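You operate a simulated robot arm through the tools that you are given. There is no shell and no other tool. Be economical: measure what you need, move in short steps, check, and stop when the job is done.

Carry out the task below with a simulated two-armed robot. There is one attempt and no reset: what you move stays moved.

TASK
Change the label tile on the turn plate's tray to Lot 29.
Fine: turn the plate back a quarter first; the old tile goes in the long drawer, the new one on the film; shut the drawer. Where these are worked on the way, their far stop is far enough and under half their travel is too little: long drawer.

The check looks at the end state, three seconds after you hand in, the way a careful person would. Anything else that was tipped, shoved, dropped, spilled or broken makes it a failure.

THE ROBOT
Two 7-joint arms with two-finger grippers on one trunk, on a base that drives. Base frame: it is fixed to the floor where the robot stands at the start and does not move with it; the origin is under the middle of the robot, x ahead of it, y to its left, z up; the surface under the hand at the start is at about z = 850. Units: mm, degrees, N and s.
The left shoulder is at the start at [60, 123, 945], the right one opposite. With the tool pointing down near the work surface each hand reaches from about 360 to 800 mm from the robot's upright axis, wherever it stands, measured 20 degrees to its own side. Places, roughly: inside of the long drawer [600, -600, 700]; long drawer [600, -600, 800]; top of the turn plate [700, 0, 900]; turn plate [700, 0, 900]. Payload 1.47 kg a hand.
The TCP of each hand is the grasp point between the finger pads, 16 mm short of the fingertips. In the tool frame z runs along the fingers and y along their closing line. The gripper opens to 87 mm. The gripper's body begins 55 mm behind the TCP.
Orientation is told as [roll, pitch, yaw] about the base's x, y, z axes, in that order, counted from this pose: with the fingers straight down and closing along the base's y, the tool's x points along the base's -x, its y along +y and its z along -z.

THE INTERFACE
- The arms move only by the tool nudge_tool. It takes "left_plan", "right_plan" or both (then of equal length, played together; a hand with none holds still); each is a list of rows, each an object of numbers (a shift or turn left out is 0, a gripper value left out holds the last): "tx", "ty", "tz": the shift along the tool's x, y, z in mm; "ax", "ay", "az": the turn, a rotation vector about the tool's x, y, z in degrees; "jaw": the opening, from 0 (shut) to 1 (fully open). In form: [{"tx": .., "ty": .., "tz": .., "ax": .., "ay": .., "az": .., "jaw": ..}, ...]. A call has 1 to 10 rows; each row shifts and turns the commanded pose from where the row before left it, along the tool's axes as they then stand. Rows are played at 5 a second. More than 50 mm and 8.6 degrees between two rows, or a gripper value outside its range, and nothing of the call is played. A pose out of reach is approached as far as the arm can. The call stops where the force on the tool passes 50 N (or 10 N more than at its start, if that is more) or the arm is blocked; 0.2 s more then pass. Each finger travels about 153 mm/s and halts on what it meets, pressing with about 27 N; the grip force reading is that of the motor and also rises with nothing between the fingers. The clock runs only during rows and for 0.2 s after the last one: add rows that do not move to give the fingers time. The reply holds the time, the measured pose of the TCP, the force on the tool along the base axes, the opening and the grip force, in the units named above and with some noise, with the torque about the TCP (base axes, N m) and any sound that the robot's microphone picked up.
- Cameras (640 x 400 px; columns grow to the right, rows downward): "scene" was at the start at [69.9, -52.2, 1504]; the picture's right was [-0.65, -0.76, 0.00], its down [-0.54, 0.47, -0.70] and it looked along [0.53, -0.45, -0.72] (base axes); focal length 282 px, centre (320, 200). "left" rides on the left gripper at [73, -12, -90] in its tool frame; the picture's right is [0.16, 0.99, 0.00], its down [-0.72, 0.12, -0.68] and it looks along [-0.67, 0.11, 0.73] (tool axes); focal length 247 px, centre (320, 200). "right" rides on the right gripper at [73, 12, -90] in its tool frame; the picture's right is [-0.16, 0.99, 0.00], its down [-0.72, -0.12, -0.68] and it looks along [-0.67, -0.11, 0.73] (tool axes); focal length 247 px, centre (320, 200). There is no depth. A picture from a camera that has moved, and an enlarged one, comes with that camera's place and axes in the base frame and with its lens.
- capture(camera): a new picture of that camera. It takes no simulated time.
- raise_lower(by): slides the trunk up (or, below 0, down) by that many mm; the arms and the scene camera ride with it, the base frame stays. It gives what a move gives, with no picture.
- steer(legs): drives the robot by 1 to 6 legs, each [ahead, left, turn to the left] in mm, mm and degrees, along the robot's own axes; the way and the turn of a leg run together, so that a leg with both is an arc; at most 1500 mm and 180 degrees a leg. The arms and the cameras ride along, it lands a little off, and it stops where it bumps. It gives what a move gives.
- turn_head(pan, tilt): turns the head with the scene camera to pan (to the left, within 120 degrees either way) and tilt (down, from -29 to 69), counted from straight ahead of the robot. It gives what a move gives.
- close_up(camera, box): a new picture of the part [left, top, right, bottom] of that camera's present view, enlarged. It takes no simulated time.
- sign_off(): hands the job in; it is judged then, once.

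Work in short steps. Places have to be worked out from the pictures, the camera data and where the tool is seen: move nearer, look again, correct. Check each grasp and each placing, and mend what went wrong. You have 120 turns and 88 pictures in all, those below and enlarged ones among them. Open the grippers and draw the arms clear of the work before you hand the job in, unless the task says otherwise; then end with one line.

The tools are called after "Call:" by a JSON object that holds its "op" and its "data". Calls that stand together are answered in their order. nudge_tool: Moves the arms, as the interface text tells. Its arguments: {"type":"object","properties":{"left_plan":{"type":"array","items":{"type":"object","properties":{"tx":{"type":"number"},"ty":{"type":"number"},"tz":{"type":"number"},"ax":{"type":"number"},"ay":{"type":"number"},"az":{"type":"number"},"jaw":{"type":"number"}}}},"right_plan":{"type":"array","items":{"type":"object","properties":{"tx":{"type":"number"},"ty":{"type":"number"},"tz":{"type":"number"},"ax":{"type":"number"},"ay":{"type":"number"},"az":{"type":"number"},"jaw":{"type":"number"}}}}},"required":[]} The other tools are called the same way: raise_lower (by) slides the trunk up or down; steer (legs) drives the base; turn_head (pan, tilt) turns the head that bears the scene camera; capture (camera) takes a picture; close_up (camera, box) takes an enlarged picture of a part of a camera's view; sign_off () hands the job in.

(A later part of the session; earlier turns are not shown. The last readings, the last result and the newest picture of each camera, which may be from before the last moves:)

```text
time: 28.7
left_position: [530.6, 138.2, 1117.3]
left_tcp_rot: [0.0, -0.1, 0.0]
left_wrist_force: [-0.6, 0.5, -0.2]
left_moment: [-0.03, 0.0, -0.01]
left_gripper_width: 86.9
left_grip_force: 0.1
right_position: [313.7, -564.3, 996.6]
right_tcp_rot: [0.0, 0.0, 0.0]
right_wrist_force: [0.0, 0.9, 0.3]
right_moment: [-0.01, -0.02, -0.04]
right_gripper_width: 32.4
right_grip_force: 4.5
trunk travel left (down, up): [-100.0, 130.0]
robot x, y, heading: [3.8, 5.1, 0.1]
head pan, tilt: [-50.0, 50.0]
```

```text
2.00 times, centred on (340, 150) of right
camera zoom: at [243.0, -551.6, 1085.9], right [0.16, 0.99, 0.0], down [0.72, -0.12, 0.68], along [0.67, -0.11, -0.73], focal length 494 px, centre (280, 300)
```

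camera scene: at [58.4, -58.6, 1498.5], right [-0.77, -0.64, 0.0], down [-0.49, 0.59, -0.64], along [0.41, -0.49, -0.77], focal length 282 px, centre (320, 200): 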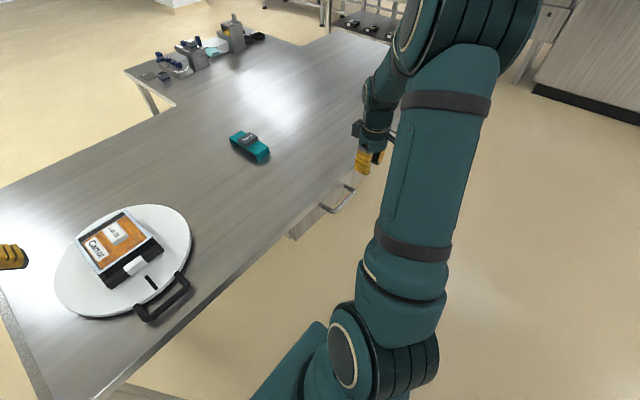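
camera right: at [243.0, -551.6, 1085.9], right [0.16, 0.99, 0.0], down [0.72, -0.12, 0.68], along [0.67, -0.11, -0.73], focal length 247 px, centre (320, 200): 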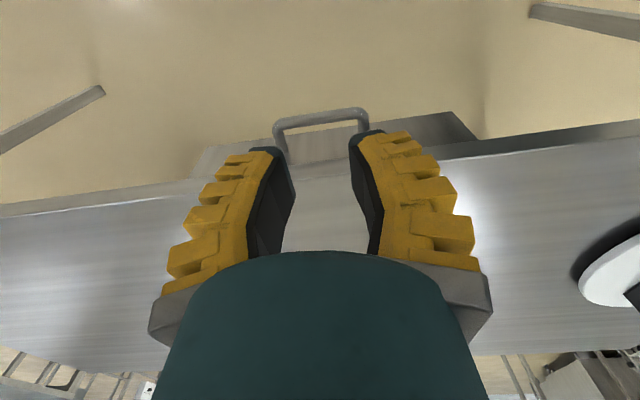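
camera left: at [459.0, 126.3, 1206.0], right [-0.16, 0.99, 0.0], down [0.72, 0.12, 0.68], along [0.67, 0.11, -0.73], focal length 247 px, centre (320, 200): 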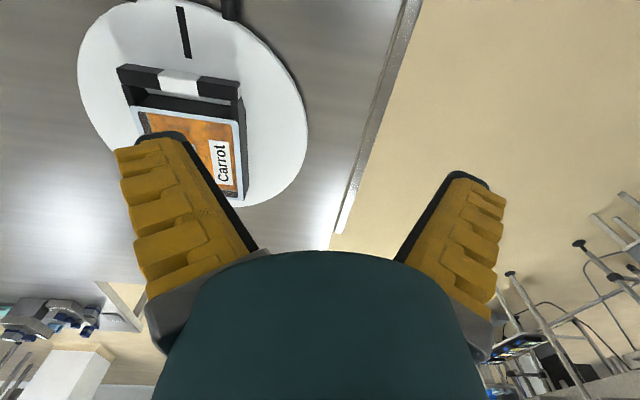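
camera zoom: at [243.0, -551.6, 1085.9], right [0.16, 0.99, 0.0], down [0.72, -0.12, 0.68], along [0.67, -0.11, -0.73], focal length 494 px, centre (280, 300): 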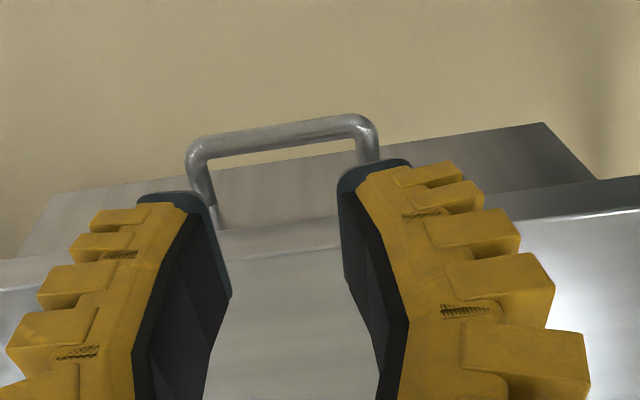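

Handle bar: x≈385, y −516…−635 (mid −575), z≈767; drawer face x≈430, table edge x≈406. I'll turn the right hand to close along x (yaw −90) and tilt it forward ~36° so the palm clears the table edge.

Call:
{"op": "nudge_tool", "data": {"right_plan": [{"az": 8.5}, {"az": 8.5}, {"az": 8.5}, {"az": 8.5}, {"az": 8.5}, {"az": 8.5}, {"az": 8.5}, {"az": 8.5}, {"az": 8.5}, {"az": 8.5}]}}

Call:
{"op": "nudge_tool", "data": {"right_plan": [{"az": 5}, {"ax": -7.5}, {"ax": -7.5}, {"ax": -7.5}, {"ax": -7.5}, {"ax": -7.5}, {"jaw": 0.5}]}}

```text
time: 30.9
left_position: [531.3, 138.4, 1117.2]
left_tcp_rot: [0.0, -0.1, 0.0]
left_wrist_force: [0.6, -0.2, -0.3]
left_moment: [0.0, 0.01, -0.01]
left_gripper_width: 86.7
left_grip_force: 0.1
right_position: [313.9, -562.9, 991.4]
right_tcp_rot: [0.0, 0.0, -85.1]
right_wrist_force: [-0.2, -0.3, -0.8]
right_moment: [-0.02, 0.0, 0.0]
right_gripper_width: 32.3
right_grip_force: 4.6
trunk travel left (down, up): [-100.0, 130.0]
robot x, y, heading: [0.2, 1.5, -0.1]
head pan, tilt: [-50.0, 50.0]
```

```text
time: 32.5
left_position: [532.2, 138.3, 1117.4]
left_tcp_rot: [0.1, -0.1, 0.0]
left_wrist_force: [-0.4, 0.5, -0.6]
left_moment: [-0.03, 0.03, 0.02]
left_gripper_width: 86.7
left_grip_force: 0.0
right_position: [313.7, -560.6, 992.9]
right_tcp_rot: [37.5, 0.0, -90.0]
right_wrist_force: [0.0, -0.5, 0.1]
right_moment: [-0.03, -0.03, 0.01]
right_gripper_width: 49.2
right_grip_force: 3.8
trunk travel left (down, up): [-100.0, 130.0]
robot x, y, heading: [-2.2, 1.1, 0.0]
head pan, tilt: [-50.0, 50.0]
```

Now pre-approach along the tilted finger axis, about 110 mm short of the bar, and look.

Call:
{"op": "nudge_tool", "data": {"right_plan": [{"tx": -5, "ty": -27, "tz": 37, "jaw": 0.4}, {"tx": -5, "ty": -27, "tz": 37}, {"tx": -4, "ty": -27, "tz": 37}, {}]}}

Call:
{"op": "capture", "data": {"camera": "right"}}

Call:
{"op": "close_up", "data": {"camera": "scene", "box": [270, 130, 410, 250]}}

```text
time: 33.5
left_position: [531.1, 139.3, 1117.7]
left_tcp_rot: [0.0, -0.1, 0.0]
left_wrist_force: [0.0, -0.1, -0.6]
left_moment: [-0.01, -0.01, 0.02]
left_gripper_width: 87.0
left_grip_force: 0.1
right_position: [317.9, -573.6, 855.9]
right_tcp_rot: [37.5, -0.1, -90.0]
right_wrist_force: [-0.5, 0.7, 0.4]
right_moment: [0.0, 0.0, 0.04]
right_gripper_width: 40.5
right_grip_force: 4.0
trunk travel left (down, up): [-100.0, 130.0]
robot x, y, heading: [1.1, 0.2, 0.1]
head pan, tilt: [-50.0, 50.0]
```

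```text
50 pictures are left
camera right: at [273.1, -500.1, 934.9], right [0.78, -0.16, 0.6], down [-0.51, -0.72, 0.47], along [0.36, -0.67, -0.65], focal length 247 px, centre (320, 200)
```

right: 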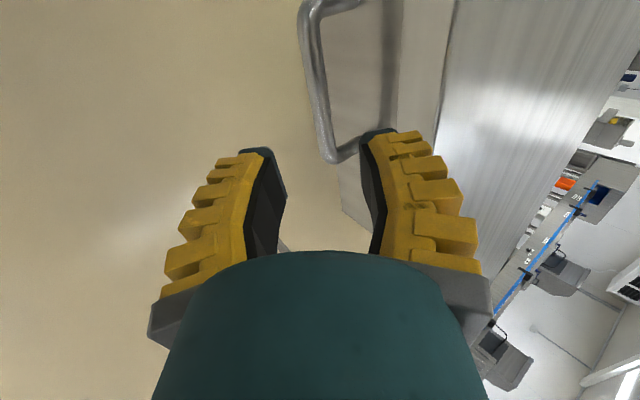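

```text
3.33 times, centred on (340, 190) of scene
camera zoom: at [57.9, -57.9, 1498.6], right [-0.77, -0.64, 0.0], down [-0.49, 0.59, -0.64], along [0.41, -0.49, -0.77], focal length 940 px, centre (253, 233)
```

zoom: 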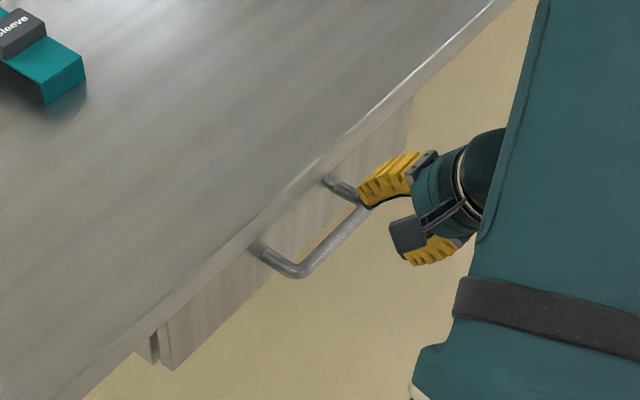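

Projection of my estimate matches the picture. Advance along the fingers to straddle the bar.

Call:
{"op": "nudge_tool", "data": {"right_plan": [{"tz": 40}, {"tz": 40}, {"tz": 22}, {"tz": 12}, {}]}}

Call:
{"op": "capture", "data": {"camera": "right"}}

```text
time: 34.7
left_position: [530.1, 138.0, 1117.1]
left_tcp_rot: [0.0, -0.2, 0.0]
left_wrist_force: [-0.7, 0.0, 0.4]
left_moment: [0.01, 0.02, 0.03]
left_gripper_width: 86.8
left_grip_force: 0.0
right_position: [387.8, -576.2, 765.7]
right_tcp_rot: [37.5, 0.0, -90.0]
right_wrist_force: [-6.0, 1.3, 2.7]
right_moment: [-0.01, -0.23, 0.09]
right_gripper_width: 38.9
right_grip_force: 3.2
trunk travel left (down, up): [-100.0, 130.0]
robot x, y, heading: [-2.4, -0.2, -0.0]
head pan, tilt: [-50.0, 50.0]
```

```text
48 pictures are left
camera right: at [343.4, -502.5, 843.9], right [0.78, -0.16, 0.6], down [-0.51, -0.72, 0.47], along [0.36, -0.67, -0.65], focal length 247 px, centre (320, 200)
```

right: 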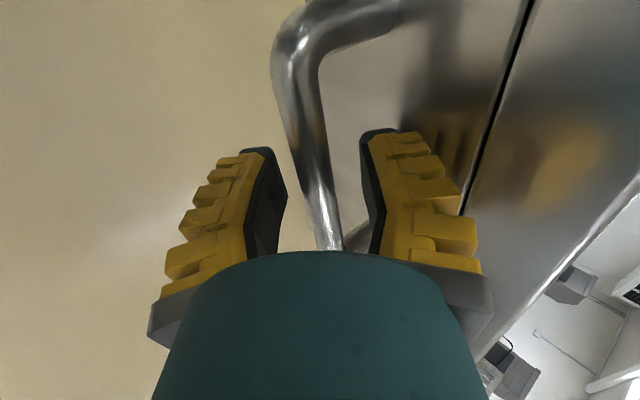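

Bar between the fingers. Close and pull straight out (−x) ~80 mm first.

Call:
{"op": "nudge_tool", "data": {"right_plan": [{"jaw": 0.0}, {}, {}, {"ty": -15.9, "tz": -12.2}, {"ty": -15.9, "tz": -12.2}, {"ty": -15.9, "tz": -12.2}, {"ty": -15.9, "tz": -12.2}, {}]}}

Call:
{"op": "capture", "data": {"camera": "scene"}}

```text
time: 36.5
left_position: [532.4, 137.5, 1117.6]
left_tcp_rot: [0.0, 0.0, 0.0]
left_wrist_force: [0.5, 0.8, -0.6]
left_moment: [-0.02, 0.0, -0.01]
left_gripper_width: 86.9
left_grip_force: 0.1
right_position: [307.2, -576.3, 763.2]
right_tcp_rot: [37.3, 0.2, -89.9]
right_wrist_force: [-0.8, 6.3, -15.1]
right_moment: [0.29, -0.02, 0.35]
right_gripper_width: 8.2
right_grip_force: 30.1
trunk travel left (down, up): [-100.0, 130.0]
robot x, y, heading: [-2.5, -1.0, -0.0]
head pan, tilt: [-50.0, 50.0]
```

```text
47 pictures are left
camera scene: at [59.1, -59.2, 1498.4], right [-0.77, -0.64, 0.0], down [-0.49, 0.59, -0.64], along [0.41, -0.49, -0.77], focal length 282 px, centre (320, 200)
```

scene: 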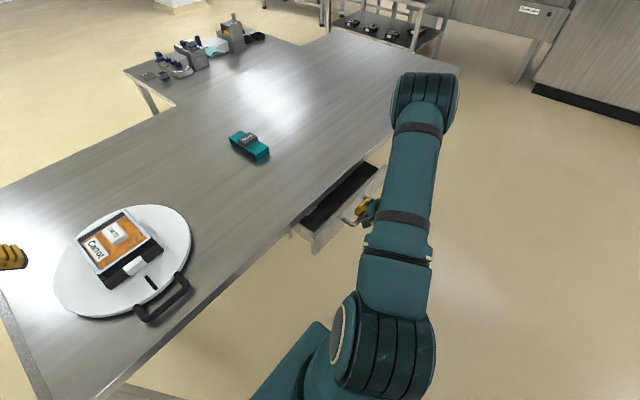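

The drawer opens smoothly. Pull ~130 mm more.

Call:
{"op": "nudge_tool", "data": {"right_plan": [{"ty": -17.4, "tz": -13.4}, {"ty": -17.4, "tz": -13.4}, {"ty": -17.4, "tz": -13.4}, {"ty": -17.4, "tz": -13.4}, {"ty": -17.4, "tz": -13.4}, {"ty": -17.4, "tz": -13.4}, {}]}}

Call:
{"op": "capture", "data": {"camera": "scene"}}

```text
time: 38.1
left_position: [532.1, 137.6, 1117.2]
left_tcp_rot: [-0.1, 0.0, 0.1]
left_wrist_force: [0.1, -0.3, -0.7]
left_moment: [0.0, -0.03, 0.02]
left_gripper_width: 86.9
left_grip_force: 0.2
right_position: [172.3, -577.5, 765.6]
right_tcp_rot: [37.5, 0.1, -90.0]
right_wrist_force: [-0.8, 10.4, -19.8]
right_moment: [-0.04, 0.01, -0.06]
right_gripper_width: 6.5
right_grip_force: 29.6
trunk travel left (down, up): [-100.0, 130.0]
robot x, y, heading: [-2.3, -3.7, -0.0]
head pan, tilt: [-50.0, 50.0]
```

```text
46 pictures are left
camera scene: at [58.9, -59.3, 1498.4], right [-0.77, -0.64, 0.0], down [-0.49, 0.59, -0.64], along [0.41, -0.49, -0.77], focal length 282 px, centre (320, 200)
```

scene: 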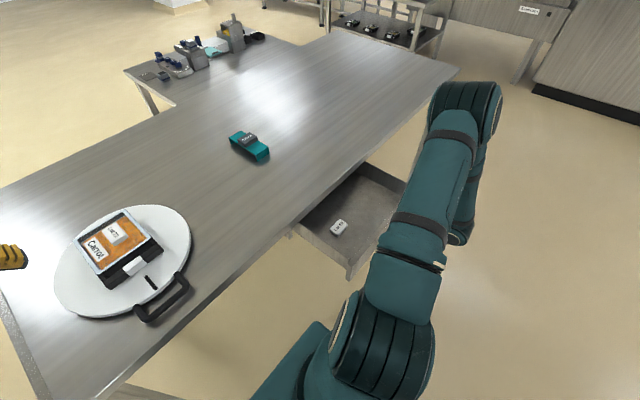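

There's a tile in the drawer. Zoom in to read it.

Call:
{"op": "close_up", "data": {"camera": "scene", "box": [280, 150, 440, 290]}}

```text
2.86 times, centred on (360, 220) of scene
camera zoom: at [58.9, -59.3, 1498.4], right [-0.77, -0.64, 0.0], down [-0.49, 0.59, -0.64], along [0.41, -0.49, -0.77], focal length 806 px, centre (206, 143)
```

zoom: 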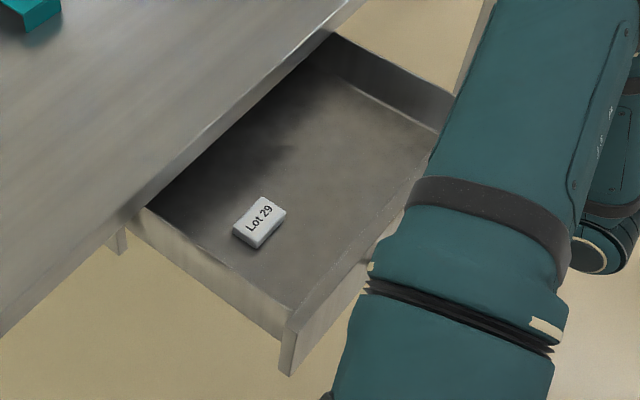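

That's Lot 29. Pull the drawer a bit further toward its stop for access.

Call:
{"op": "nudge_tool", "data": {"right_plan": [{"ty": -15.9, "tz": -12.2}, {"ty": -15.9, "tz": -12.2}, {"ty": -15.9, "tz": -12.2}, {}]}}

Call:
{"op": "close_up", "data": {"camera": "scene", "box": [280, 150, 440, 290]}}

```text
time: 39.1
left_position: [531.4, 136.5, 1117.9]
left_tcp_rot: [0.1, 0.0, 0.0]
left_wrist_force: [0.1, -0.2, 0.0]
left_moment: [0.01, 0.01, 0.0]
left_gripper_width: 86.7
left_grip_force: 0.0
right_position: [111.8, -578.6, 765.0]
right_tcp_rot: [37.4, -0.1, -90.1]
right_wrist_force: [-1.9, 1.5, -10.2]
right_moment: [-0.27, 0.01, -0.18]
right_gripper_width: 8.8
right_grip_force: 29.9
trunk travel left (down, up): [-100.0, 130.0]
robot x, y, heading: [4.9, -0.3, 0.2]
head pan, tilt: [-50.0, 50.0]
```

```text
2.86 times, centred on (360, 220) of scene
camera zoom: at [58.6, -59.3, 1498.4], right [-0.77, -0.64, 0.0], down [-0.49, 0.59, -0.64], along [0.41, -0.49, -0.77], focal length 806 px, centre (206, 143)
```

zoom: 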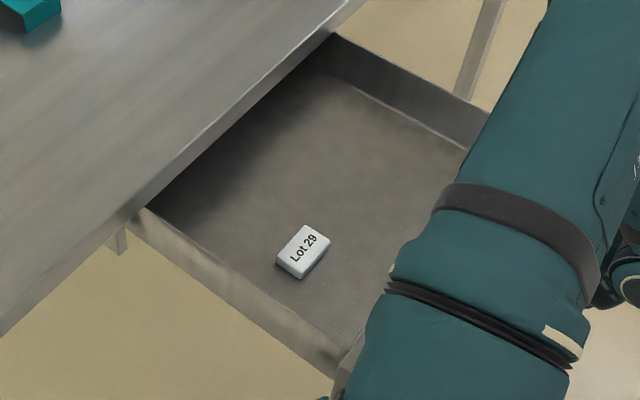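

Drawer is about 275 mm out. Release the handle, back off along the finger axis, and lift.

Call:
{"op": "nudge_tool", "data": {"right_plan": [{"jaw": 0.4}, {}, {"tz": -30}, {"tz": -40}, {"tz": -30}, {"ty": 30, "tz": -39}, {"ty": 30, "tz": -39}, {"ty": 30, "tz": -39}]}}

Call:
{"op": "nudge_tool", "data": {"right_plan": [{"ax": 7.5}, {"ax": 7.5}, {"ax": 7.5}, {"ax": 7.5}, {"ax": 7.5}, {"az": -8.5, "ty": 40}, {"az": -8.5, "ty": 40}, {"az": -8.5, "ty": 30}, {"az": -8.5}, {"az": -8.5}]}}

```text
time: 40.9
left_position: [530.8, 139.0, 1117.5]
left_tcp_rot: [-0.2, -0.1, 0.0]
left_wrist_force: [-0.9, 0.5, 0.6]
left_moment: [-0.04, 0.0, -0.01]
left_gripper_width: 87.0
left_grip_force: 0.0
right_position: [49.7, -573.4, 992.8]
right_tcp_rot: [37.4, 0.0, -90.0]
right_wrist_force: [-0.9, -0.3, -0.1]
right_moment: [-0.02, -0.01, 0.02]
right_gripper_width: 40.6
right_grip_force: 4.4
trunk travel left (down, up): [-100.0, 130.0]
robot x, y, heading: [-2.1, -3.3, -0.2]
head pan, tilt: [-50.0, 50.0]
```

```text
time: 43.1
left_position: [532.0, 138.5, 1116.6]
left_tcp_rot: [0.1, 0.1, 0.0]
left_wrist_force: [0.0, -1.3, -0.1]
left_moment: [0.02, -0.04, 0.0]
left_gripper_width: 86.8
left_grip_force: 0.1
right_position: [162.4, -561.9, 991.3]
right_tcp_rot: [0.0, 0.0, -47.3]
right_wrist_force: [-1.1, -1.4, 0.6]
right_moment: [0.0, 0.01, 0.01]
right_gripper_width: 40.3
right_grip_force: 4.2
trunk travel left (down, up): [-100.0, 130.0]
robot x, y, heading: [-0.1, 2.8, -0.1]
head pan, tilt: [-50.0, 50.0]
```

Finish rotating to yaw 0 and look into the drawer with the right camera.

Call:
{"op": "nudge_tool", "data": {"right_plan": [{"az": -8}, {"az": -8}, {"az": -8}, {"az": -8}, {"az": -8}, {"az": -7.3}, {}]}}

Call:
{"op": "capture", "data": {"camera": "right"}}

Call:
{"op": "capture", "data": {"camera": "scene"}}

```text
time: 44.7
left_position: [531.1, 137.2, 1116.0]
left_tcp_rot: [0.0, 0.0, 0.0]
left_wrist_force: [0.1, 0.2, 0.3]
left_moment: [0.0, 0.02, 0.0]
left_gripper_width: 87.1
left_grip_force: 0.0
right_position: [161.4, -561.1, 992.7]
right_tcp_rot: [0.0, 0.0, -0.1]
right_wrist_force: [0.0, -0.2, -0.1]
right_moment: [0.0, -0.01, 0.02]
right_gripper_width: 40.8
right_grip_force: 4.1
trunk travel left (down, up): [-100.0, 130.0]
robot x, y, heading: [5.0, 1.3, 0.2]
head pan, tilt: [-50.0, 50.0]
```

```text
43 pictures are left
camera right: at [90.2, -549.1, 1082.3], right [0.16, 0.99, 0.0], down [0.72, -0.12, 0.68], along [0.67, -0.11, -0.73], focal length 247 px, centre (320, 200)
```

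right: 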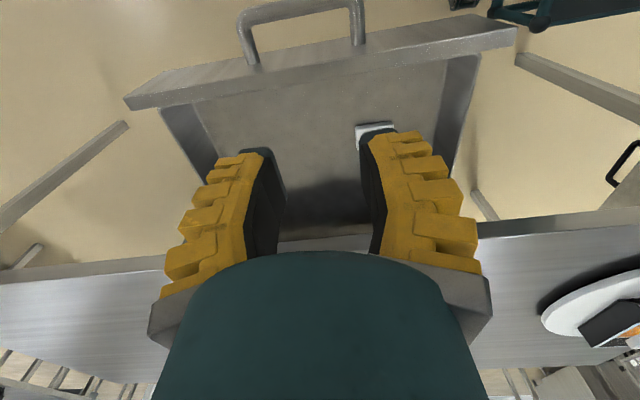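

```text
42 pictures are left
camera scene: at [58.4, -58.6, 1498.5], right [-0.77, -0.64, 0.0], down [-0.49, 0.59, -0.64], along [0.41, -0.49, -0.77], focal length 282 px, centre (320, 200)
```

scene: 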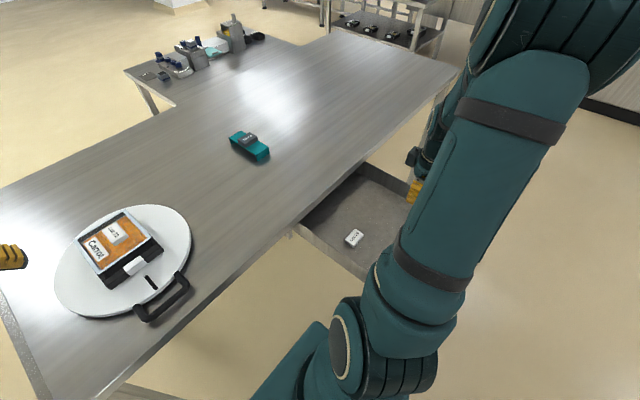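

Move the right hand to above the tray (near the Lot 72 tile), left hand a little further away.

Call:
{"op": "nudge_tool", "data": {"right_plan": [{"tx": -29, "ty": 35, "tz": -5, "jaw": 0.65}, {"tx": -29, "ty": 35, "tz": -5}, {"tx": -29, "ty": 35, "tz": -5}, {"tx": -29, "ty": 35, "tz": -5}, {"tx": -29, "ty": 35, "tz": -5}, {"tx": -29, "ty": 35, "tz": -5}, {"tx": -29, "ty": 35, "tz": -5}, {"tx": -29, "ty": 35, "tz": -5}], "left_plan": [{"tx": 10, "ty": 25}, {"tx": 10, "ty": 25}, {"tx": 10, "ty": 25}, {"tx": 10, "ty": 25}, {"tx": 10, "ty": 25}, {}, {}, {}]}}

Call:
{"op": "nudge_tool", "data": {"right_plan": [{"tx": -29, "ty": 35, "tz": -5}, {"tx": -29, "ty": 35, "tz": -5}, {"tx": -29, "ty": 35}, {"tx": -29, "ty": 35}, {"tx": -29, "ty": 35}, {"tx": -29, "ty": 35}, {"tx": -29, "ty": 35}, {}]}}

Call:
{"op": "capture", "data": {"camera": "right"}}

```text
time: 46.5
left_position: [479.7, 264.4, 1120.1]
left_tcp_rot: [0.1, 0.0, 0.0]
left_wrist_force: [-0.6, 0.6, -0.1]
left_moment: [0.02, 0.01, -0.01]
left_gripper_width: 86.9
left_grip_force: 0.1
right_position: [398.8, -281.5, 1031.0]
right_tcp_rot: [0.0, 0.0, -0.2]
right_wrist_force: [-0.9, -0.7, 0.3]
right_moment: [0.0, -0.01, -0.02]
right_gripper_width: 61.5
right_grip_force: 4.1
trunk travel left (down, up): [-100.0, 130.0]
robot x, y, heading: [-0.3, 0.1, -0.2]
head pan, tilt: [-50.0, 50.0]
```

```text
time: 48.3
left_position: [478.0, 263.0, 1120.3]
left_tcp_rot: [0.0, -0.1, 0.0]
left_wrist_force: [0.2, -0.7, -0.6]
left_moment: [0.02, -0.01, 0.03]
left_gripper_width: 87.0
left_grip_force: 0.0
right_position: [594.8, -38.4, 1042.5]
right_tcp_rot: [0.1, 0.0, -0.3]
right_wrist_force: [0.0, 0.1, 0.1]
right_moment: [0.02, -0.01, 0.0]
right_gripper_width: 61.4
right_grip_force: 3.1
trunk travel left (down, up): [-100.0, 130.0]
robot x, y, heading: [-0.5, -1.1, -0.0]
head pan, tilt: [-50.0, 50.0]
```

```text
41 pictures are left
camera right: at [523.3, -26.6, 1134.0], right [0.16, 0.99, 0.0], down [0.72, -0.12, 0.68], along [0.67, -0.11, -0.73], focal length 247 px, centre (320, 200)
```

right: 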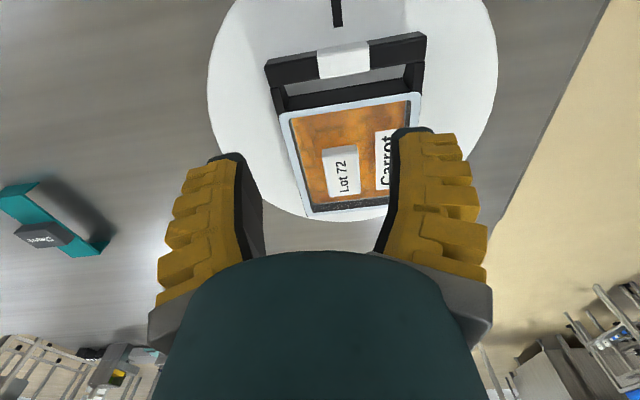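

Triangulated: tile top centre ≈ (683, -30, 919). Enlarge to see edges and orientation.

Call:
{"op": "close_up", "data": {"camera": "right", "box": [260, 80, 430, 220]}}

```text
2.86 times, centred on (345, 150) of right
camera zoom: at [523.3, -26.6, 1134.0], right [0.16, 0.99, 0.0], down [0.72, -0.12, 0.68], along [0.67, -0.11, -0.73], focal length 706 px, centre (249, 343)
```

zoom: 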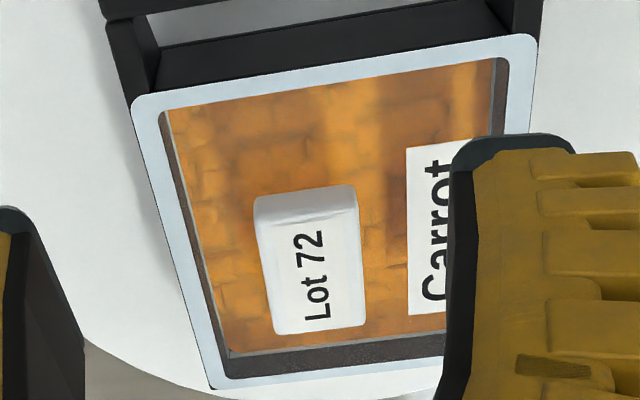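

Tile: x 662–717, y −47…−10, aligned. I narrow the jaw to ~48 mm and descend above it to z≈940.

Call:
{"op": "nudge_tool", "data": {"right_plan": [{"tx": -32, "ty": 3.3, "tz": 20, "jaw": 0.49}, {"tx": -32, "ty": 3.3, "tz": 25}, {"tx": -31, "ty": 3.3, "tz": 30}, {"tz": 27}, {}]}}

Call:
{"op": "close_up", "data": {"camera": "right", "box": [200, 60, 440, 260]}}

Call:
{"op": "turn_head", "data": {"pan": 5, "tilt": 50}}

Call:
{"op": "close_up", "data": {"camera": "scene", "box": [280, 100, 440, 220]}}

```text
time: 49.5
left_position: [480.3, 263.6, 1119.9]
left_tcp_rot: [-0.2, 0.0, 0.0]
left_wrist_force: [-0.9, -0.1, -0.2]
left_moment: [0.01, 0.0, 0.02]
left_gripper_width: 86.8
left_grip_force: 0.1
right_position: [692.1, -29.8, 938.6]
right_tcp_rot: [0.0, -0.1, -0.2]
right_wrist_force: [0.5, 0.4, 0.5]
right_moment: [0.02, 0.0, 0.03]
right_gripper_width: 48.4
right_grip_force: 4.4
trunk travel left (down, up): [-100.0, 130.0]
robot x, y, heading: [0.3, -0.6, 0.1]
head pan, tilt: [-50.0, 50.0]
```

```text
2.00 times, centred on (320, 160) of right
camera zoom: at [620.9, -18.0, 1029.0], right [0.16, 0.99, 0.0], down [0.72, -0.12, 0.68], along [0.67, -0.11, -0.73], focal length 494 px, centre (320, 280)
```

zoom: 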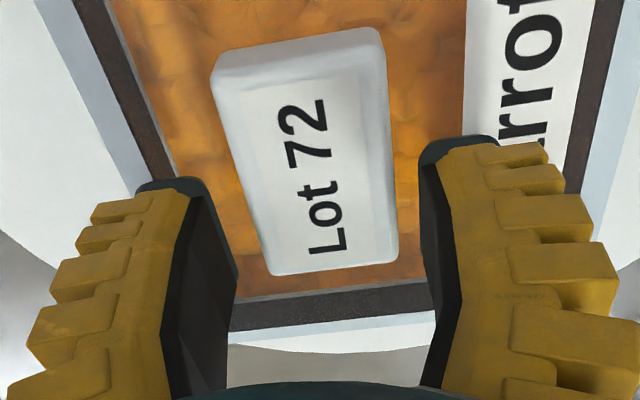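

```text
time: 50.8
left_position: [479.5, 264.1, 1119.8]
left_tcp_rot: [0.0, -0.1, 0.1]
left_wrist_force: [0.1, 0.4, -0.2]
left_moment: [0.0, 0.04, 0.0]
left_gripper_width: 87.2
left_grip_force: 0.1
right_position: [692.6, -29.2, 939.0]
right_tcp_rot: [0.1, 0.0, -0.2]
right_wrist_force: [0.0, 0.7, 0.7]
right_moment: [0.01, 0.0, 0.01]
right_gripper_width: 48.4
right_grip_force: 3.9
trunk travel left (down, up): [-100.0, 130.0]
robot x, y, heading: [0.4, -1.2, -0.4]
head pan, tilt: [5.0, 50.0]
```

```text
3.33 times, centred on (360, 160) of scene
camera zoom: at [85.6, 7.1, 1498.5], right [0.09, -1.0, 0.0], down [-0.76, -0.07, -0.64], along [0.64, 0.06, -0.77], focal length 940 px, centre (187, 333)
```

zoom: 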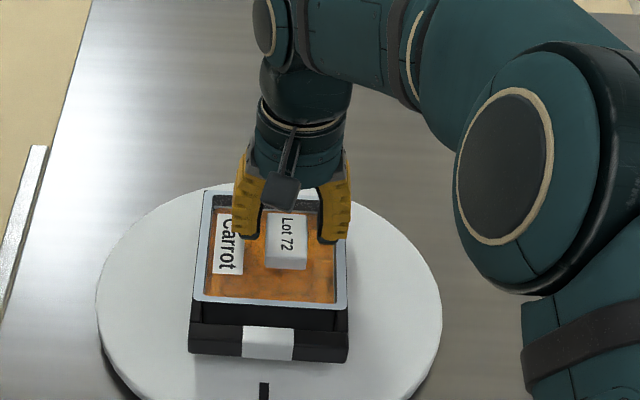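

The geometry is consistent (centre 689.5, −29.4, top 919). Descend 14 mm, then close.

Call:
{"op": "nudge_tool", "data": {"right_plan": [{"tx": 2, "tz": 7}, {"tz": 4}, {"tz": 3}, {}]}}

Call:
{"op": "nudge_tool", "data": {"right_plan": [{"jaw": 0.3}, {}, {}, {}]}}

Call:
{"op": "close_up", "data": {"camera": "right", "box": [200, 60, 440, 260]}}

```text
time: 51.8
left_position: [477.8, 263.9, 1119.3]
left_tcp_rot: [-0.1, 0.0, 0.0]
left_wrist_force: [-0.2, -0.5, -0.1]
left_moment: [0.01, -0.04, 0.0]
left_gripper_width: 87.3
left_grip_force: 0.1
right_position: [690.6, -28.4, 928.3]
right_tcp_rot: [0.1, -0.3, -0.2]
right_wrist_force: [1.0, 0.6, 25.0]
right_moment: [0.06, 0.0, 0.03]
right_gripper_width: 45.2
right_grip_force: 7.9
trunk travel left (down, up): [-100.0, 130.0]
robot x, y, heading: [2.6, -3.3, 0.0]
head pan, tilt: [5.0, 50.0]
```

```text
time: 52.8
left_position: [477.1, 263.2, 1121.2]
left_tcp_rot: [0.0, -0.2, 0.0]
left_wrist_force: [0.2, -0.4, 0.5]
left_moment: [-0.02, -0.02, 0.01]
left_gripper_width: 87.2
left_grip_force: 0.0
right_position: [690.7, -27.7, 928.4]
right_tcp_rot: [0.1, -0.4, -0.2]
right_wrist_force: [5.1, 1.9, 34.5]
right_moment: [0.04, 0.19, -0.1]
right_gripper_width: 33.5
right_grip_force: 27.3
trunk travel left (down, up): [-100.0, 130.0]
robot x, y, heading: [3.6, -0.0, -0.1]
head pan, tilt: [5.0, 50.0]
```

```text
2.00 times, centred on (320, 160) of right
camera zoom: at [618.1, -15.9, 1019.2], right [0.16, 0.99, 0.0], down [0.72, -0.12, 0.69], along [0.68, -0.11, -0.73], focal length 494 px, centre (320, 280)
```

zoom: 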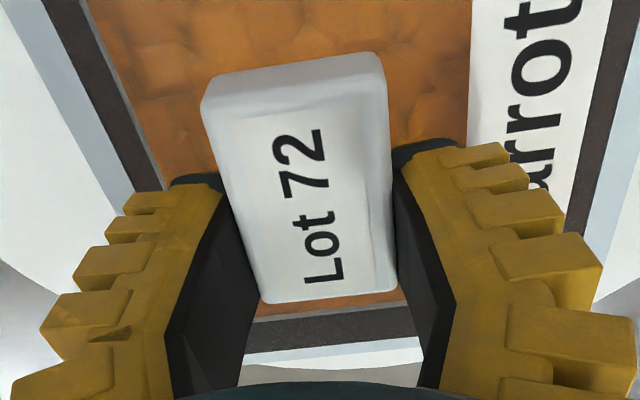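

The tips touched the film (25 N), so film level is ≈ 912; the tile is gripped (33.5 mm). Lift straight up at once.

Call:
{"op": "nudge_tool", "data": {"right_plan": [{"tz": -5}, {"tz": -15}, {"tz": -40}, {"tz": -40}, {}]}}

Call:
{"op": "capture", "data": {"camera": "right"}}

Call:
{"op": "close_up", "data": {"camera": "scene", "box": [280, 100, 440, 220]}}

```text
time: 54.0
left_position: [479.1, 264.0, 1118.7]
left_tcp_rot: [-0.1, -0.1, -0.1]
left_wrist_force: [-0.1, -0.5, 0.9]
left_moment: [0.0, -0.01, 0.02]
left_gripper_width: 87.0
left_grip_force: 0.0
right_position: [692.7, -28.3, 1027.1]
right_tcp_rot: [0.0, 0.1, -0.3]
right_wrist_force: [-0.6, -0.8, -0.2]
right_moment: [0.01, 0.01, 0.02]
right_gripper_width: 28.6
right_grip_force: 27.1
trunk travel left (down, up): [-100.0, 130.0]
robot x, y, heading: [-2.8, 0.1, -0.1]
head pan, tilt: [5.0, 50.0]
```

```text
36 pictures are left
camera right: at [620.4, -15.9, 1117.6], right [0.16, 0.99, 0.0], down [0.72, -0.12, 0.68], along [0.67, -0.11, -0.73], focal length 247 px, centre (320, 200)
```

right: 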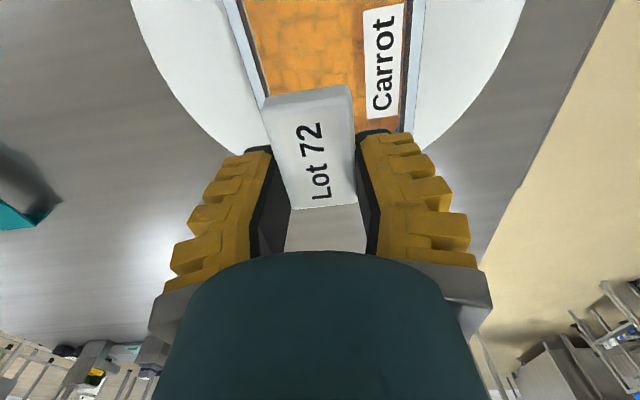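

```text
3.33 times, centred on (360, 160) of scene
camera zoom: at [85.9, 7.2, 1498.4], right [0.09, -1.0, 0.0], down [-0.76, -0.07, -0.64], along [0.64, 0.06, -0.77], focal length 940 px, centre (187, 333)
```

zoom: 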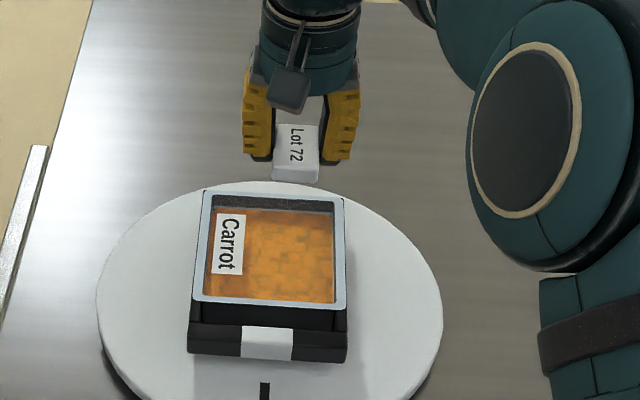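

Lot 72 is held, and the film looks intact. Drawer floor ≈ z 719 (Lot 29 tile top ≈ 734 at (283,−495)). Carry the old tile over to above the drawer's right part, (272,−640).

Call:
{"op": "nudge_tool", "data": {"right_plan": [{"tx": 26, "ty": -38}, {"tx": 26, "ty": -38}, {"tx": 26, "ty": -38}, {"tx": 26, "ty": -38}, {"tx": 26, "ty": -38}, {"tx": 26, "ty": -38}, {"tx": 26, "ty": -38}, {"tx": 26, "ty": -38}, {"tx": 26, "ty": -38}, {"tx": 26, "ty": -38}]}}

Call:
{"op": "nudge_tool", "data": {"right_plan": [{"tx": 26, "ty": -38, "tz": 10}, {"tx": 26, "ty": -38, "tz": 15}, {"tx": 26, "ty": -38, "tz": 15}, {"tx": 26, "ty": -38, "tz": 15}, {"tx": 26, "ty": -38, "tz": 15}, {"tx": 26, "ty": -38, "tz": 15}, {}]}}

Call:
{"op": "turn_head", "data": {"pan": -50, "tilt": 50}}

Call:
{"op": "capture", "data": {"camera": "right"}}

Call:
{"op": "capture", "data": {"camera": "scene"}}

```text
time: 56.2
left_position: [479.6, 263.2, 1120.7]
left_tcp_rot: [0.0, -0.2, 0.1]
left_wrist_force: [-0.2, 0.1, -0.1]
left_moment: [0.04, 0.03, 0.03]
left_gripper_width: 86.7
left_grip_force: 0.1
right_position: [431.5, -407.9, 1023.5]
right_tcp_rot: [0.1, 0.0, -0.2]
right_wrist_force: [0.3, 0.8, -0.7]
right_moment: [0.04, -0.01, 0.01]
right_gripper_width: 28.5
right_grip_force: 27.7
trunk travel left (down, up): [-100.0, 130.0]
robot x, y, heading: [0.0, 0.7, 0.2]
head pan, tilt: [5.0, 50.0]
```

```text
time: 57.8
left_position: [479.9, 265.1, 1119.5]
left_tcp_rot: [0.0, 0.0, 0.0]
left_wrist_force: [0.0, -1.0, 0.5]
left_moment: [0.02, -0.01, 0.02]
left_gripper_width: 86.9
left_grip_force: 0.1
right_position: [270.0, -635.7, 938.6]
right_tcp_rot: [0.0, 0.1, -0.2]
right_wrist_force: [0.3, -0.8, -0.8]
right_moment: [-0.04, 0.01, 0.03]
right_gripper_width: 28.7
right_grip_force: 26.6
trunk travel left (down, up): [-100.0, 130.0]
robot x, y, heading: [4.2, -1.3, 0.2]
head pan, tilt: [5.0, 50.0]
```

```text
time: 59.0
left_position: [479.1, 264.4, 1119.3]
left_tcp_rot: [0.0, -0.2, 0.1]
left_wrist_force: [0.8, 0.2, -0.2]
left_moment: [-0.02, -0.01, -0.02]
left_gripper_width: 87.1
left_grip_force: 0.2
right_position: [270.3, -636.9, 937.3]
right_tcp_rot: [-0.1, 0.0, -0.2]
right_wrist_force: [0.1, -1.1, 0.8]
right_moment: [-0.01, 0.01, 0.02]
right_gripper_width: 28.7
right_grip_force: 26.9
trunk travel left (down, up): [-100.0, 130.0]
robot x, y, heading: [2.9, 1.4, -0.1]
head pan, tilt: [-50.0, 50.0]
```

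```text
34 pictures are left
camera right: at [198.3, -623.8, 1028.8], right [0.16, 0.99, 0.0], down [0.72, -0.12, 0.68], along [0.67, -0.11, -0.73], focal length 247 px, centre (320, 200)
```

right: 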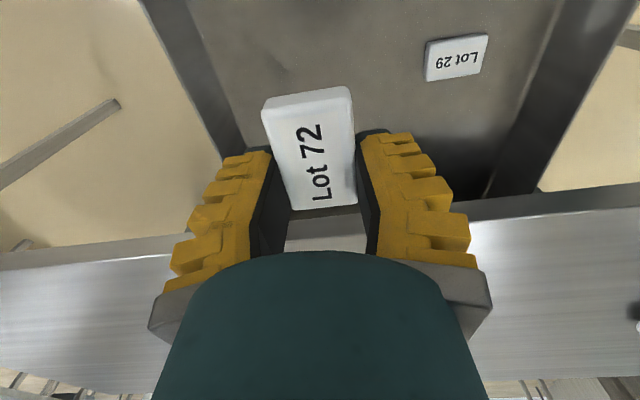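

```text
33 pictures are left
camera scene: at [58.5, -58.6, 1498.5], right [-0.77, -0.64, 0.0], down [-0.49, 0.59, -0.64], along [0.41, -0.49, -0.77], focal length 282 px, centre (320, 200)
```

scene: 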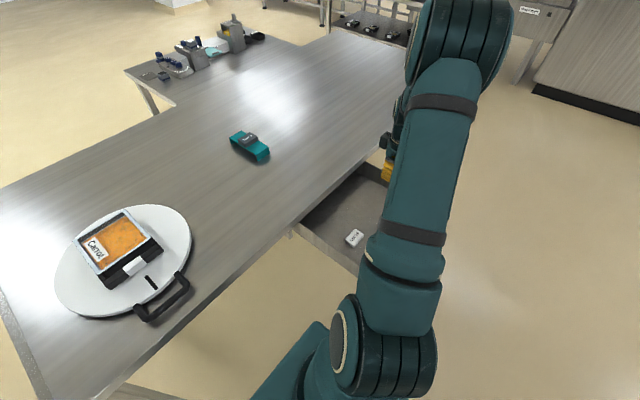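

Lot 29 lies at (288,−492), long side along y. Lower the old tile at (270,−637): down to z≈750, then slowly.

Call:
{"op": "nudge_tool", "data": {"right_plan": [{"tz": 46}, {"tz": 46}, {"tz": 46}, {"tz": 40}, {"tz": 8}, {}]}}

Call:
{"op": "nudge_tool", "data": {"right_plan": [{"tz": 4}, {"tz": 4}, {"tz": 3}, {}]}}

Call:
{"op": "capture", "data": {"camera": "right"}}

```text
time: 60.4
left_position: [479.8, 263.7, 1119.5]
left_tcp_rot: [0.0, -0.1, 0.0]
left_wrist_force: [1.0, -0.3, -0.4]
left_moment: [-0.02, -0.01, 0.02]
left_gripper_width: 86.9
left_grip_force: 0.1
right_position: [271.4, -635.8, 753.4]
right_tcp_rot: [0.0, 0.1, -0.2]
right_wrist_force: [-0.4, -0.4, -0.3]
right_moment: [-0.02, 0.03, 0.02]
right_gripper_width: 28.6
right_grip_force: 27.2
trunk travel left (down, up): [-100.0, 130.0]
robot x, y, heading: [-1.4, 0.1, 0.1]
head pan, tilt: [-50.0, 50.0]
```

```text
time: 61.4
left_position: [477.7, 264.9, 1119.4]
left_tcp_rot: [-0.1, 0.0, 0.0]
left_wrist_force: [-0.4, -0.3, -0.3]
left_moment: [0.01, -0.04, -0.02]
left_gripper_width: 87.0
left_grip_force: 0.0
right_position: [273.7, -633.1, 745.5]
right_tcp_rot: [-0.3, -0.1, -0.2]
right_wrist_force: [-0.8, 0.2, 19.6]
right_moment: [0.1, -0.17, 0.12]
right_gripper_width: 31.3
right_grip_force: 26.8
trunk travel left (down, up): [-100.0, 130.0]
robot x, y, heading: [0.7, -0.6, 0.2]
head pan, tilt: [-50.0, 50.0]
```

```text
32 pictures are left
camera right: at [202.0, -621.7, 835.3], right [0.16, 0.99, 0.0], down [0.72, -0.12, 0.68], along [0.67, -0.11, -0.73], focal length 247 px, centre (320, 200)
```

right: 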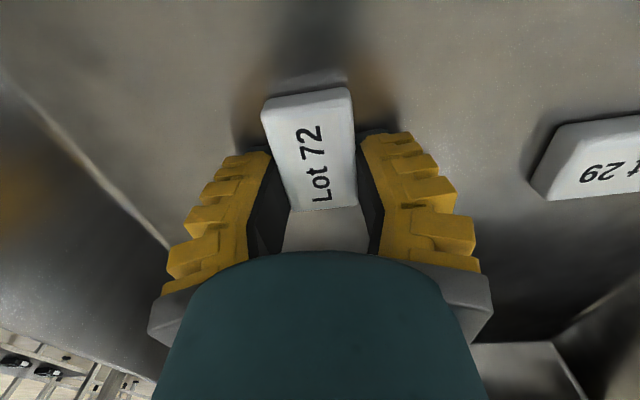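

The tile is down on the drawer floor (contact at TCP z≈745). Open the jaw a little, then rise.

Call:
{"op": "nudge_tool", "data": {"right_plan": [{"tz": -2, "jaw": 0.5}, {}, {}, {"tz": -20}, {"tz": -40}, {"tz": -45}, {}]}}

Call:
{"op": "capture", "data": {"camera": "right"}}

```text
time: 63.0
left_position: [479.6, 263.4, 1118.7]
left_tcp_rot: [0.0, 0.0, 0.0]
left_wrist_force: [0.1, 0.0, 0.6]
left_moment: [0.02, 0.0, -0.01]
left_gripper_width: 86.8
left_grip_force: 0.1
right_position: [276.4, -633.4, 850.6]
right_tcp_rot: [0.2, 0.0, -0.2]
right_wrist_force: [-0.8, -0.4, -0.5]
right_moment: [0.04, -0.01, -0.04]
right_gripper_width: 49.6
right_grip_force: 4.2
trunk travel left (down, up): [-100.0, 130.0]
robot x, y, heading: [-0.1, -3.4, -0.1]
head pan, tilt: [-50.0, 50.0]
```

```text
31 pictures are left
camera right: at [204.4, -621.0, 940.8], right [0.16, 0.99, 0.0], down [0.72, -0.12, 0.68], along [0.67, -0.11, -0.73], focal length 247 px, centre (320, 200)
```

right: 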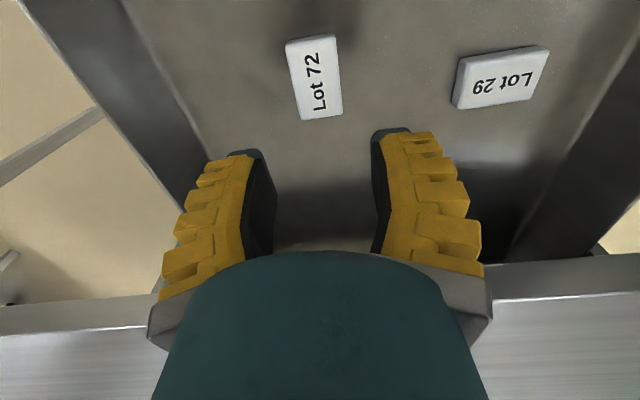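

Lot 72 lies flat in the drawer; Lot 29 is centred (287,−493), x 268–305. I rotate the hand to yaw +90 (so its label will match the old one's direction when placed at yaw 0), raising somewhat.

Call:
{"op": "nudge_tool", "data": {"right_plan": [{"tz": -40, "az": -8}, {"tz": -20, "ty": 46, "az": -8.5}, {"az": -8.5}, {"az": -8.5}, {"az": -8.5}, {"az": -8.5}, {"az": -8.5}, {"az": -8.5}, {"az": -8.5}, {"az": -8.5}]}}

```text
refused: row 2 steps farther than a row can; nothing moved
```

Row 2 was slightly too long; resend smaller.

Call:
{"op": "nudge_tool", "data": {"right_plan": [{"tz": -40, "az": -8}, {"tz": -20, "ty": 40, "az": -8.5}, {"az": -8.5}, {"az": -8.5}, {"az": -8.5}, {"az": -8.5}, {"az": -8.5}, {"az": -8.5}, {"az": -8.5}, {"az": -8.5}]}}

Call:
{"op": "nudge_tool", "data": {"right_plan": [{"az": -5.7}, {}]}}

```text
time: 65.2
left_position: [479.6, 264.0, 1119.8]
left_tcp_rot: [0.0, -0.1, 0.0]
left_wrist_force: [-0.4, -0.2, 0.5]
left_moment: [-0.01, -0.03, 0.0]
left_gripper_width: 87.2
left_grip_force: 0.0
right_position: [267.5, -595.6, 910.2]
right_tcp_rot: [-0.1, 0.1, 84.4]
right_wrist_force: [1.0, 0.0, 0.6]
right_moment: [0.0, -0.01, 0.04]
right_gripper_width: 49.1
right_grip_force: 3.7
trunk travel left (down, up): [-100.0, 130.0]
robot x, y, heading: [-4.4, -2.1, 0.3]
head pan, tilt: [-50.0, 50.0]
```

```text
time: 65.8
left_position: [479.0, 264.4, 1119.3]
left_tcp_rot: [-0.1, -0.1, 0.0]
left_wrist_force: [0.2, 0.1, 0.5]
left_moment: [0.01, -0.02, 0.0]
left_gripper_width: 86.9
left_grip_force: 0.0
right_position: [268.5, -594.8, 911.1]
right_tcp_rot: [-0.1, 0.0, 90.1]
right_wrist_force: [-0.4, -0.4, -0.2]
right_moment: [0.02, -0.01, 0.0]
right_gripper_width: 49.1
right_grip_force: 3.6
trunk travel left (down, up): [-100.0, 130.0]
robot x, y, heading: [0.3, -0.9, -0.1]
head pan, tilt: [-50.0, 50.0]
```

Yaw +90 reached. Move over the Lot 29 tile and down to z≈800, and look.

Call:
{"op": "nudge_tool", "data": {"right_plan": [{"tx": -34, "ty": -6, "tz": 30}, {"tx": -34, "ty": -6, "tz": 30}, {"tx": -34, "ty": -6, "tz": 30}, {"tz": 21}, {}]}}

Call:
{"op": "capture", "data": {"camera": "right"}}

```text
time: 67.0
left_position: [480.4, 263.5, 1120.3]
left_tcp_rot: [0.1, -0.1, 0.0]
left_wrist_force: [0.5, 0.4, 0.3]
left_moment: [0.0, -0.01, -0.02]
left_gripper_width: 87.0
left_grip_force: 0.1
right_position: [287.3, -492.4, 800.4]
right_tcp_rot: [0.1, 0.0, 89.9]
right_wrist_force: [-0.6, 1.0, -0.4]
right_moment: [0.0, -0.02, -0.01]
right_gripper_width: 49.0
right_grip_force: 4.5
trunk travel left (down, up): [-100.0, 130.0]
robot x, y, heading: [0.9, -2.6, -0.3]
head pan, tilt: [-50.0, 50.0]
```

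```text
30 pictures are left
camera right: at [277.7, -564.5, 890.8], right [-0.99, 0.16, 0.0], down [0.12, 0.72, 0.68], along [0.11, 0.67, -0.73], focal length 247 px, centre (320, 200)
```

right: 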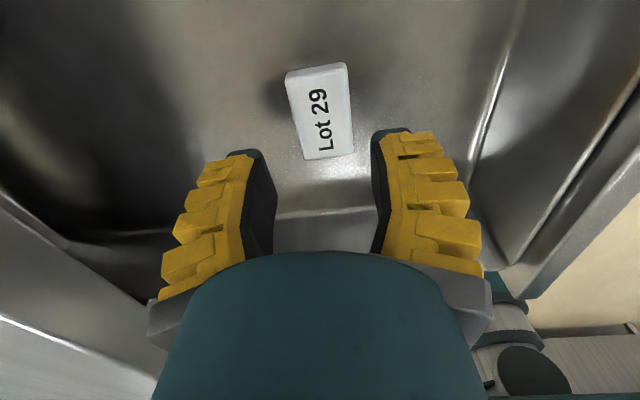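

Tile centred under the jaws (small −4 mm y correction). Descend to TCP z≈748 and close.

Call:
{"op": "nudge_tool", "data": {"right_plan": [{"tx": 4, "tz": 25}, {"tz": 17}, {"tz": 7}, {"tz": 3}, {}]}}

Call:
{"op": "nudge_tool", "data": {"right_plan": [{"jaw": 0.25}, {}, {}, {}]}}

```text
time: 68.2
left_position: [479.7, 263.2, 1120.0]
left_tcp_rot: [-0.1, -0.1, 0.0]
left_wrist_force: [0.6, 0.3, -0.2]
left_moment: [0.0, -0.03, -0.02]
left_gripper_width: 87.2
left_grip_force: 0.0
right_position: [287.6, -498.6, 746.8]
right_tcp_rot: [0.0, 0.0, 90.0]
right_wrist_force: [-0.7, 0.5, 0.0]
right_moment: [-0.01, 0.01, 0.0]
right_gripper_width: 49.0
right_grip_force: 3.9
trunk travel left (down, up): [-100.0, 130.0]
robot x, y, heading: [1.2, 4.3, 0.2]
head pan, tilt: [-50.0, 50.0]
```

```text
time: 69.2
left_position: [479.4, 263.0, 1120.1]
left_tcp_rot: [0.0, -0.1, 0.0]
left_wrist_force: [1.0, 0.0, 0.2]
left_moment: [0.02, 0.01, -0.01]
left_gripper_width: 87.1
left_grip_force: 0.1
right_position: [285.6, -498.5, 747.4]
right_tcp_rot: [0.0, 0.0, 89.9]
right_wrist_force: [0.1, -1.0, 9.1]
right_moment: [0.03, 0.01, 0.03]
right_gripper_width: 30.8
right_grip_force: 26.4
trunk travel left (down, up): [-100.0, 130.0]
robot x, y, heading: [1.5, 1.1, 0.0]
head pan, tilt: [-50.0, 50.0]
```

Grip is on the tile's upper edge; reopen, lower a few mm and regrip for a firmer hold.

Call:
{"op": "nudge_tool", "data": {"right_plan": [{"jaw": 0.48}, {}, {"tz": 3}, {"tz": 3}, {"tz": 2}, {}]}}

Call:
{"op": "nudge_tool", "data": {"right_plan": [{"jaw": 0.2}, {}, {}, {}]}}

```text
time: 70.4
left_position: [479.1, 267.0, 1120.1]
left_tcp_rot: [-0.2, -0.2, 0.1]
left_wrist_force: [-0.1, -0.2, 0.9]
left_moment: [0.01, 0.04, 0.01]
left_gripper_width: 86.9
left_grip_force: 0.0
right_position: [289.5, -498.5, 744.5]
right_tcp_rot: [-0.5, 0.5, 90.1]
right_wrist_force: [-1.1, 4.8, 34.9]
right_moment: [0.23, 0.16, -0.16]
right_gripper_width: 35.5
right_grip_force: 29.9
trunk travel left (down, up): [-100.0, 130.0]
robot x, y, heading: [0.5, 1.4, -0.2]
head pan, tilt: [-50.0, 50.0]
stopped in row 6 (right hand): the force on the tool passed its limit at 71 N (the readings are from after the stop); the commanded pose is now the measured one
```

```text
time: 71.4
left_position: [479.0, 265.8, 1119.2]
left_tcp_rot: [-0.3, 0.0, 0.0]
left_wrist_force: [0.6, 0.8, 0.3]
left_moment: [0.01, 0.02, 0.01]
left_gripper_width: 87.1
left_grip_force: 0.1
right_position: [288.1, -498.4, 743.4]
right_tcp_rot: [-0.3, 0.5, 89.9]
right_wrist_force: [3.0, 1.7, 47.8]
right_moment: [0.18, -0.01, -0.01]
right_gripper_width: 35.9
right_grip_force: 27.0
trunk travel left (down, up): [-100.0, 130.0]
robot x, y, heading: [3.1, 2.5, 0.1]
head pan, tilt: [-50.0, 50.0]
```

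Tips reached the drawer floor (728); grip is now full width (35.9 mm). Lift.

Call:
{"op": "nudge_tool", "data": {"right_plan": [{"tz": -4}, {"tz": -8}, {"tz": -20}, {"tz": -40}, {"tz": -40}, {"tz": -40}, {}]}}

Call:
{"op": "capture", "data": {"camera": "right"}}

```text
time: 73.0
left_position: [479.7, 263.8, 1118.6]
left_tcp_rot: [-0.1, 0.0, -0.1]
left_wrist_force: [-0.1, 0.0, -0.6]
left_moment: [0.04, 0.05, 0.0]
left_gripper_width: 86.9
left_grip_force: 0.1
right_position: [287.7, -500.6, 893.9]
right_tcp_rot: [-0.2, 0.2, 90.0]
right_wrist_force: [-0.2, -0.2, -1.0]
right_moment: [0.0, 0.01, 0.02]
right_gripper_width: 28.9
right_grip_force: 26.9
trunk travel left (down, up): [-100.0, 130.0]
robot x, y, heading: [1.6, -4.2, -0.1]
head pan, tilt: [-50.0, 50.0]
```

```text
29 pictures are left
camera right: at [276.7, -572.1, 984.3], right [-0.99, 0.16, 0.0], down [0.11, 0.73, 0.68], along [0.11, 0.67, -0.73], focal length 247 px, centre (320, 200)
```

right: 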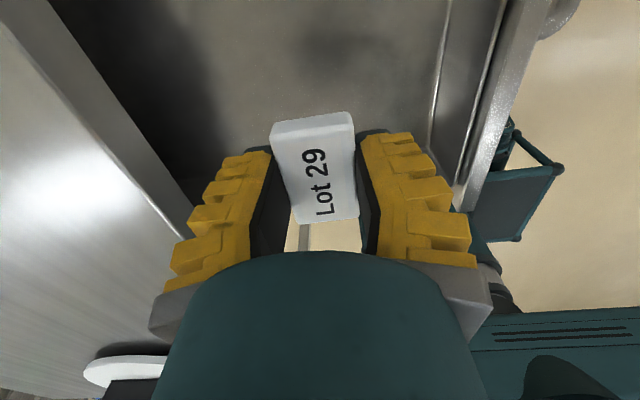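

Lot 29 is held. Lift and rotate back to yaw 0.

Call:
{"op": "nudge_tool", "data": {"right_plan": [{"tz": -40}, {"tz": -40}, {"tz": -40, "az": 8}, {"az": 8.5}, {"az": 8.5}, {"az": 8.5}, {"az": 8.5}, {"az": 8.5}, {"az": 8.5}, {"az": 8.5}]}}

Call:
{"op": "nudge_tool", "data": {"right_plan": [{"az": 8.5}, {"az": 8.5}, {"az": 5.5}, {"tx": -30, "ty": 36}, {"tx": -30, "ty": 36}, {"tx": -30, "ty": 36}, {"tx": -30, "ty": 36}, {"tx": -30, "ty": 36}, {"tx": -30, "ty": 36}, {}]}}

Call:
{"op": "turn_head", "data": {"pan": 5, "tilt": 50}}

Call:
{"op": "capture", "data": {"camera": "scene"}}

```text
time: 75.2
left_position: [479.6, 263.0, 1119.2]
left_tcp_rot: [0.0, -0.2, 0.1]
left_wrist_force: [0.2, 0.1, -0.3]
left_moment: [-0.01, -0.02, -0.01]
left_gripper_width: 87.4
left_grip_force: 0.0
right_position: [285.8, -498.6, 1012.4]
right_tcp_rot: [-0.3, -0.2, 22.3]
right_wrist_force: [-0.4, 0.4, -0.2]
right_moment: [0.02, -0.03, 0.0]
right_gripper_width: 28.9
right_grip_force: 26.9
trunk travel left (down, up): [-100.0, 130.0]
robot x, y, heading: [2.3, -2.1, -0.1]
head pan, tilt: [-50.0, 50.0]
```

```text
time: 77.4
left_position: [479.1, 263.0, 1119.3]
left_tcp_rot: [0.0, -0.2, 0.1]
left_wrist_force: [-0.5, -0.8, -0.2]
left_moment: [-0.02, -0.01, -0.05]
left_gripper_width: 86.9
left_grip_force: 0.1
right_position: [468.4, -279.7, 1014.4]
right_tcp_rot: [-0.2, -0.4, -0.2]
right_wrist_force: [0.5, -0.5, -0.3]
right_moment: [-0.01, -0.03, 0.0]
right_gripper_width: 28.7
right_grip_force: 27.0
trunk travel left (down, up): [-100.0, 130.0]
robot x, y, heading: [1.5, 2.2, 0.1]
head pan, tilt: [-50.0, 50.0]
```

```text
time: 78.7
left_position: [480.2, 263.3, 1120.1]
left_tcp_rot: [0.0, -0.1, 0.1]
left_wrist_force: [-0.3, 0.4, 0.4]
left_moment: [-0.01, 0.03, 0.01]
left_gripper_width: 87.3
left_grip_force: 0.0
right_position: [468.8, -281.0, 1014.4]
right_tcp_rot: [-0.4, -0.2, 0.0]
right_wrist_force: [-0.1, -0.1, -0.3]
right_moment: [-0.01, 0.01, -0.03]
right_gripper_width: 28.8
right_grip_force: 26.6
trunk travel left (down, up): [-100.0, 130.0]
robot x, y, heading: [0.6, 0.1, 0.1]
head pan, tilt: [5.0, 50.0]
```

```text
28 pictures are left
camera scene: at [85.6, 7.0, 1498.5], right [0.09, -1.0, 0.0], down [-0.76, -0.07, -0.64], along [0.64, 0.06, -0.77], focal length 282 px, centre (320, 200)
```

scene: 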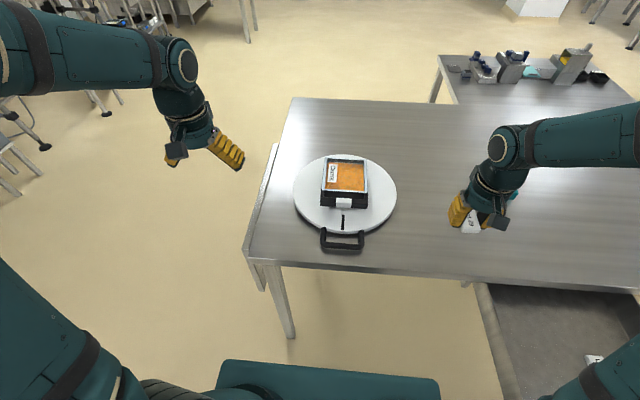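

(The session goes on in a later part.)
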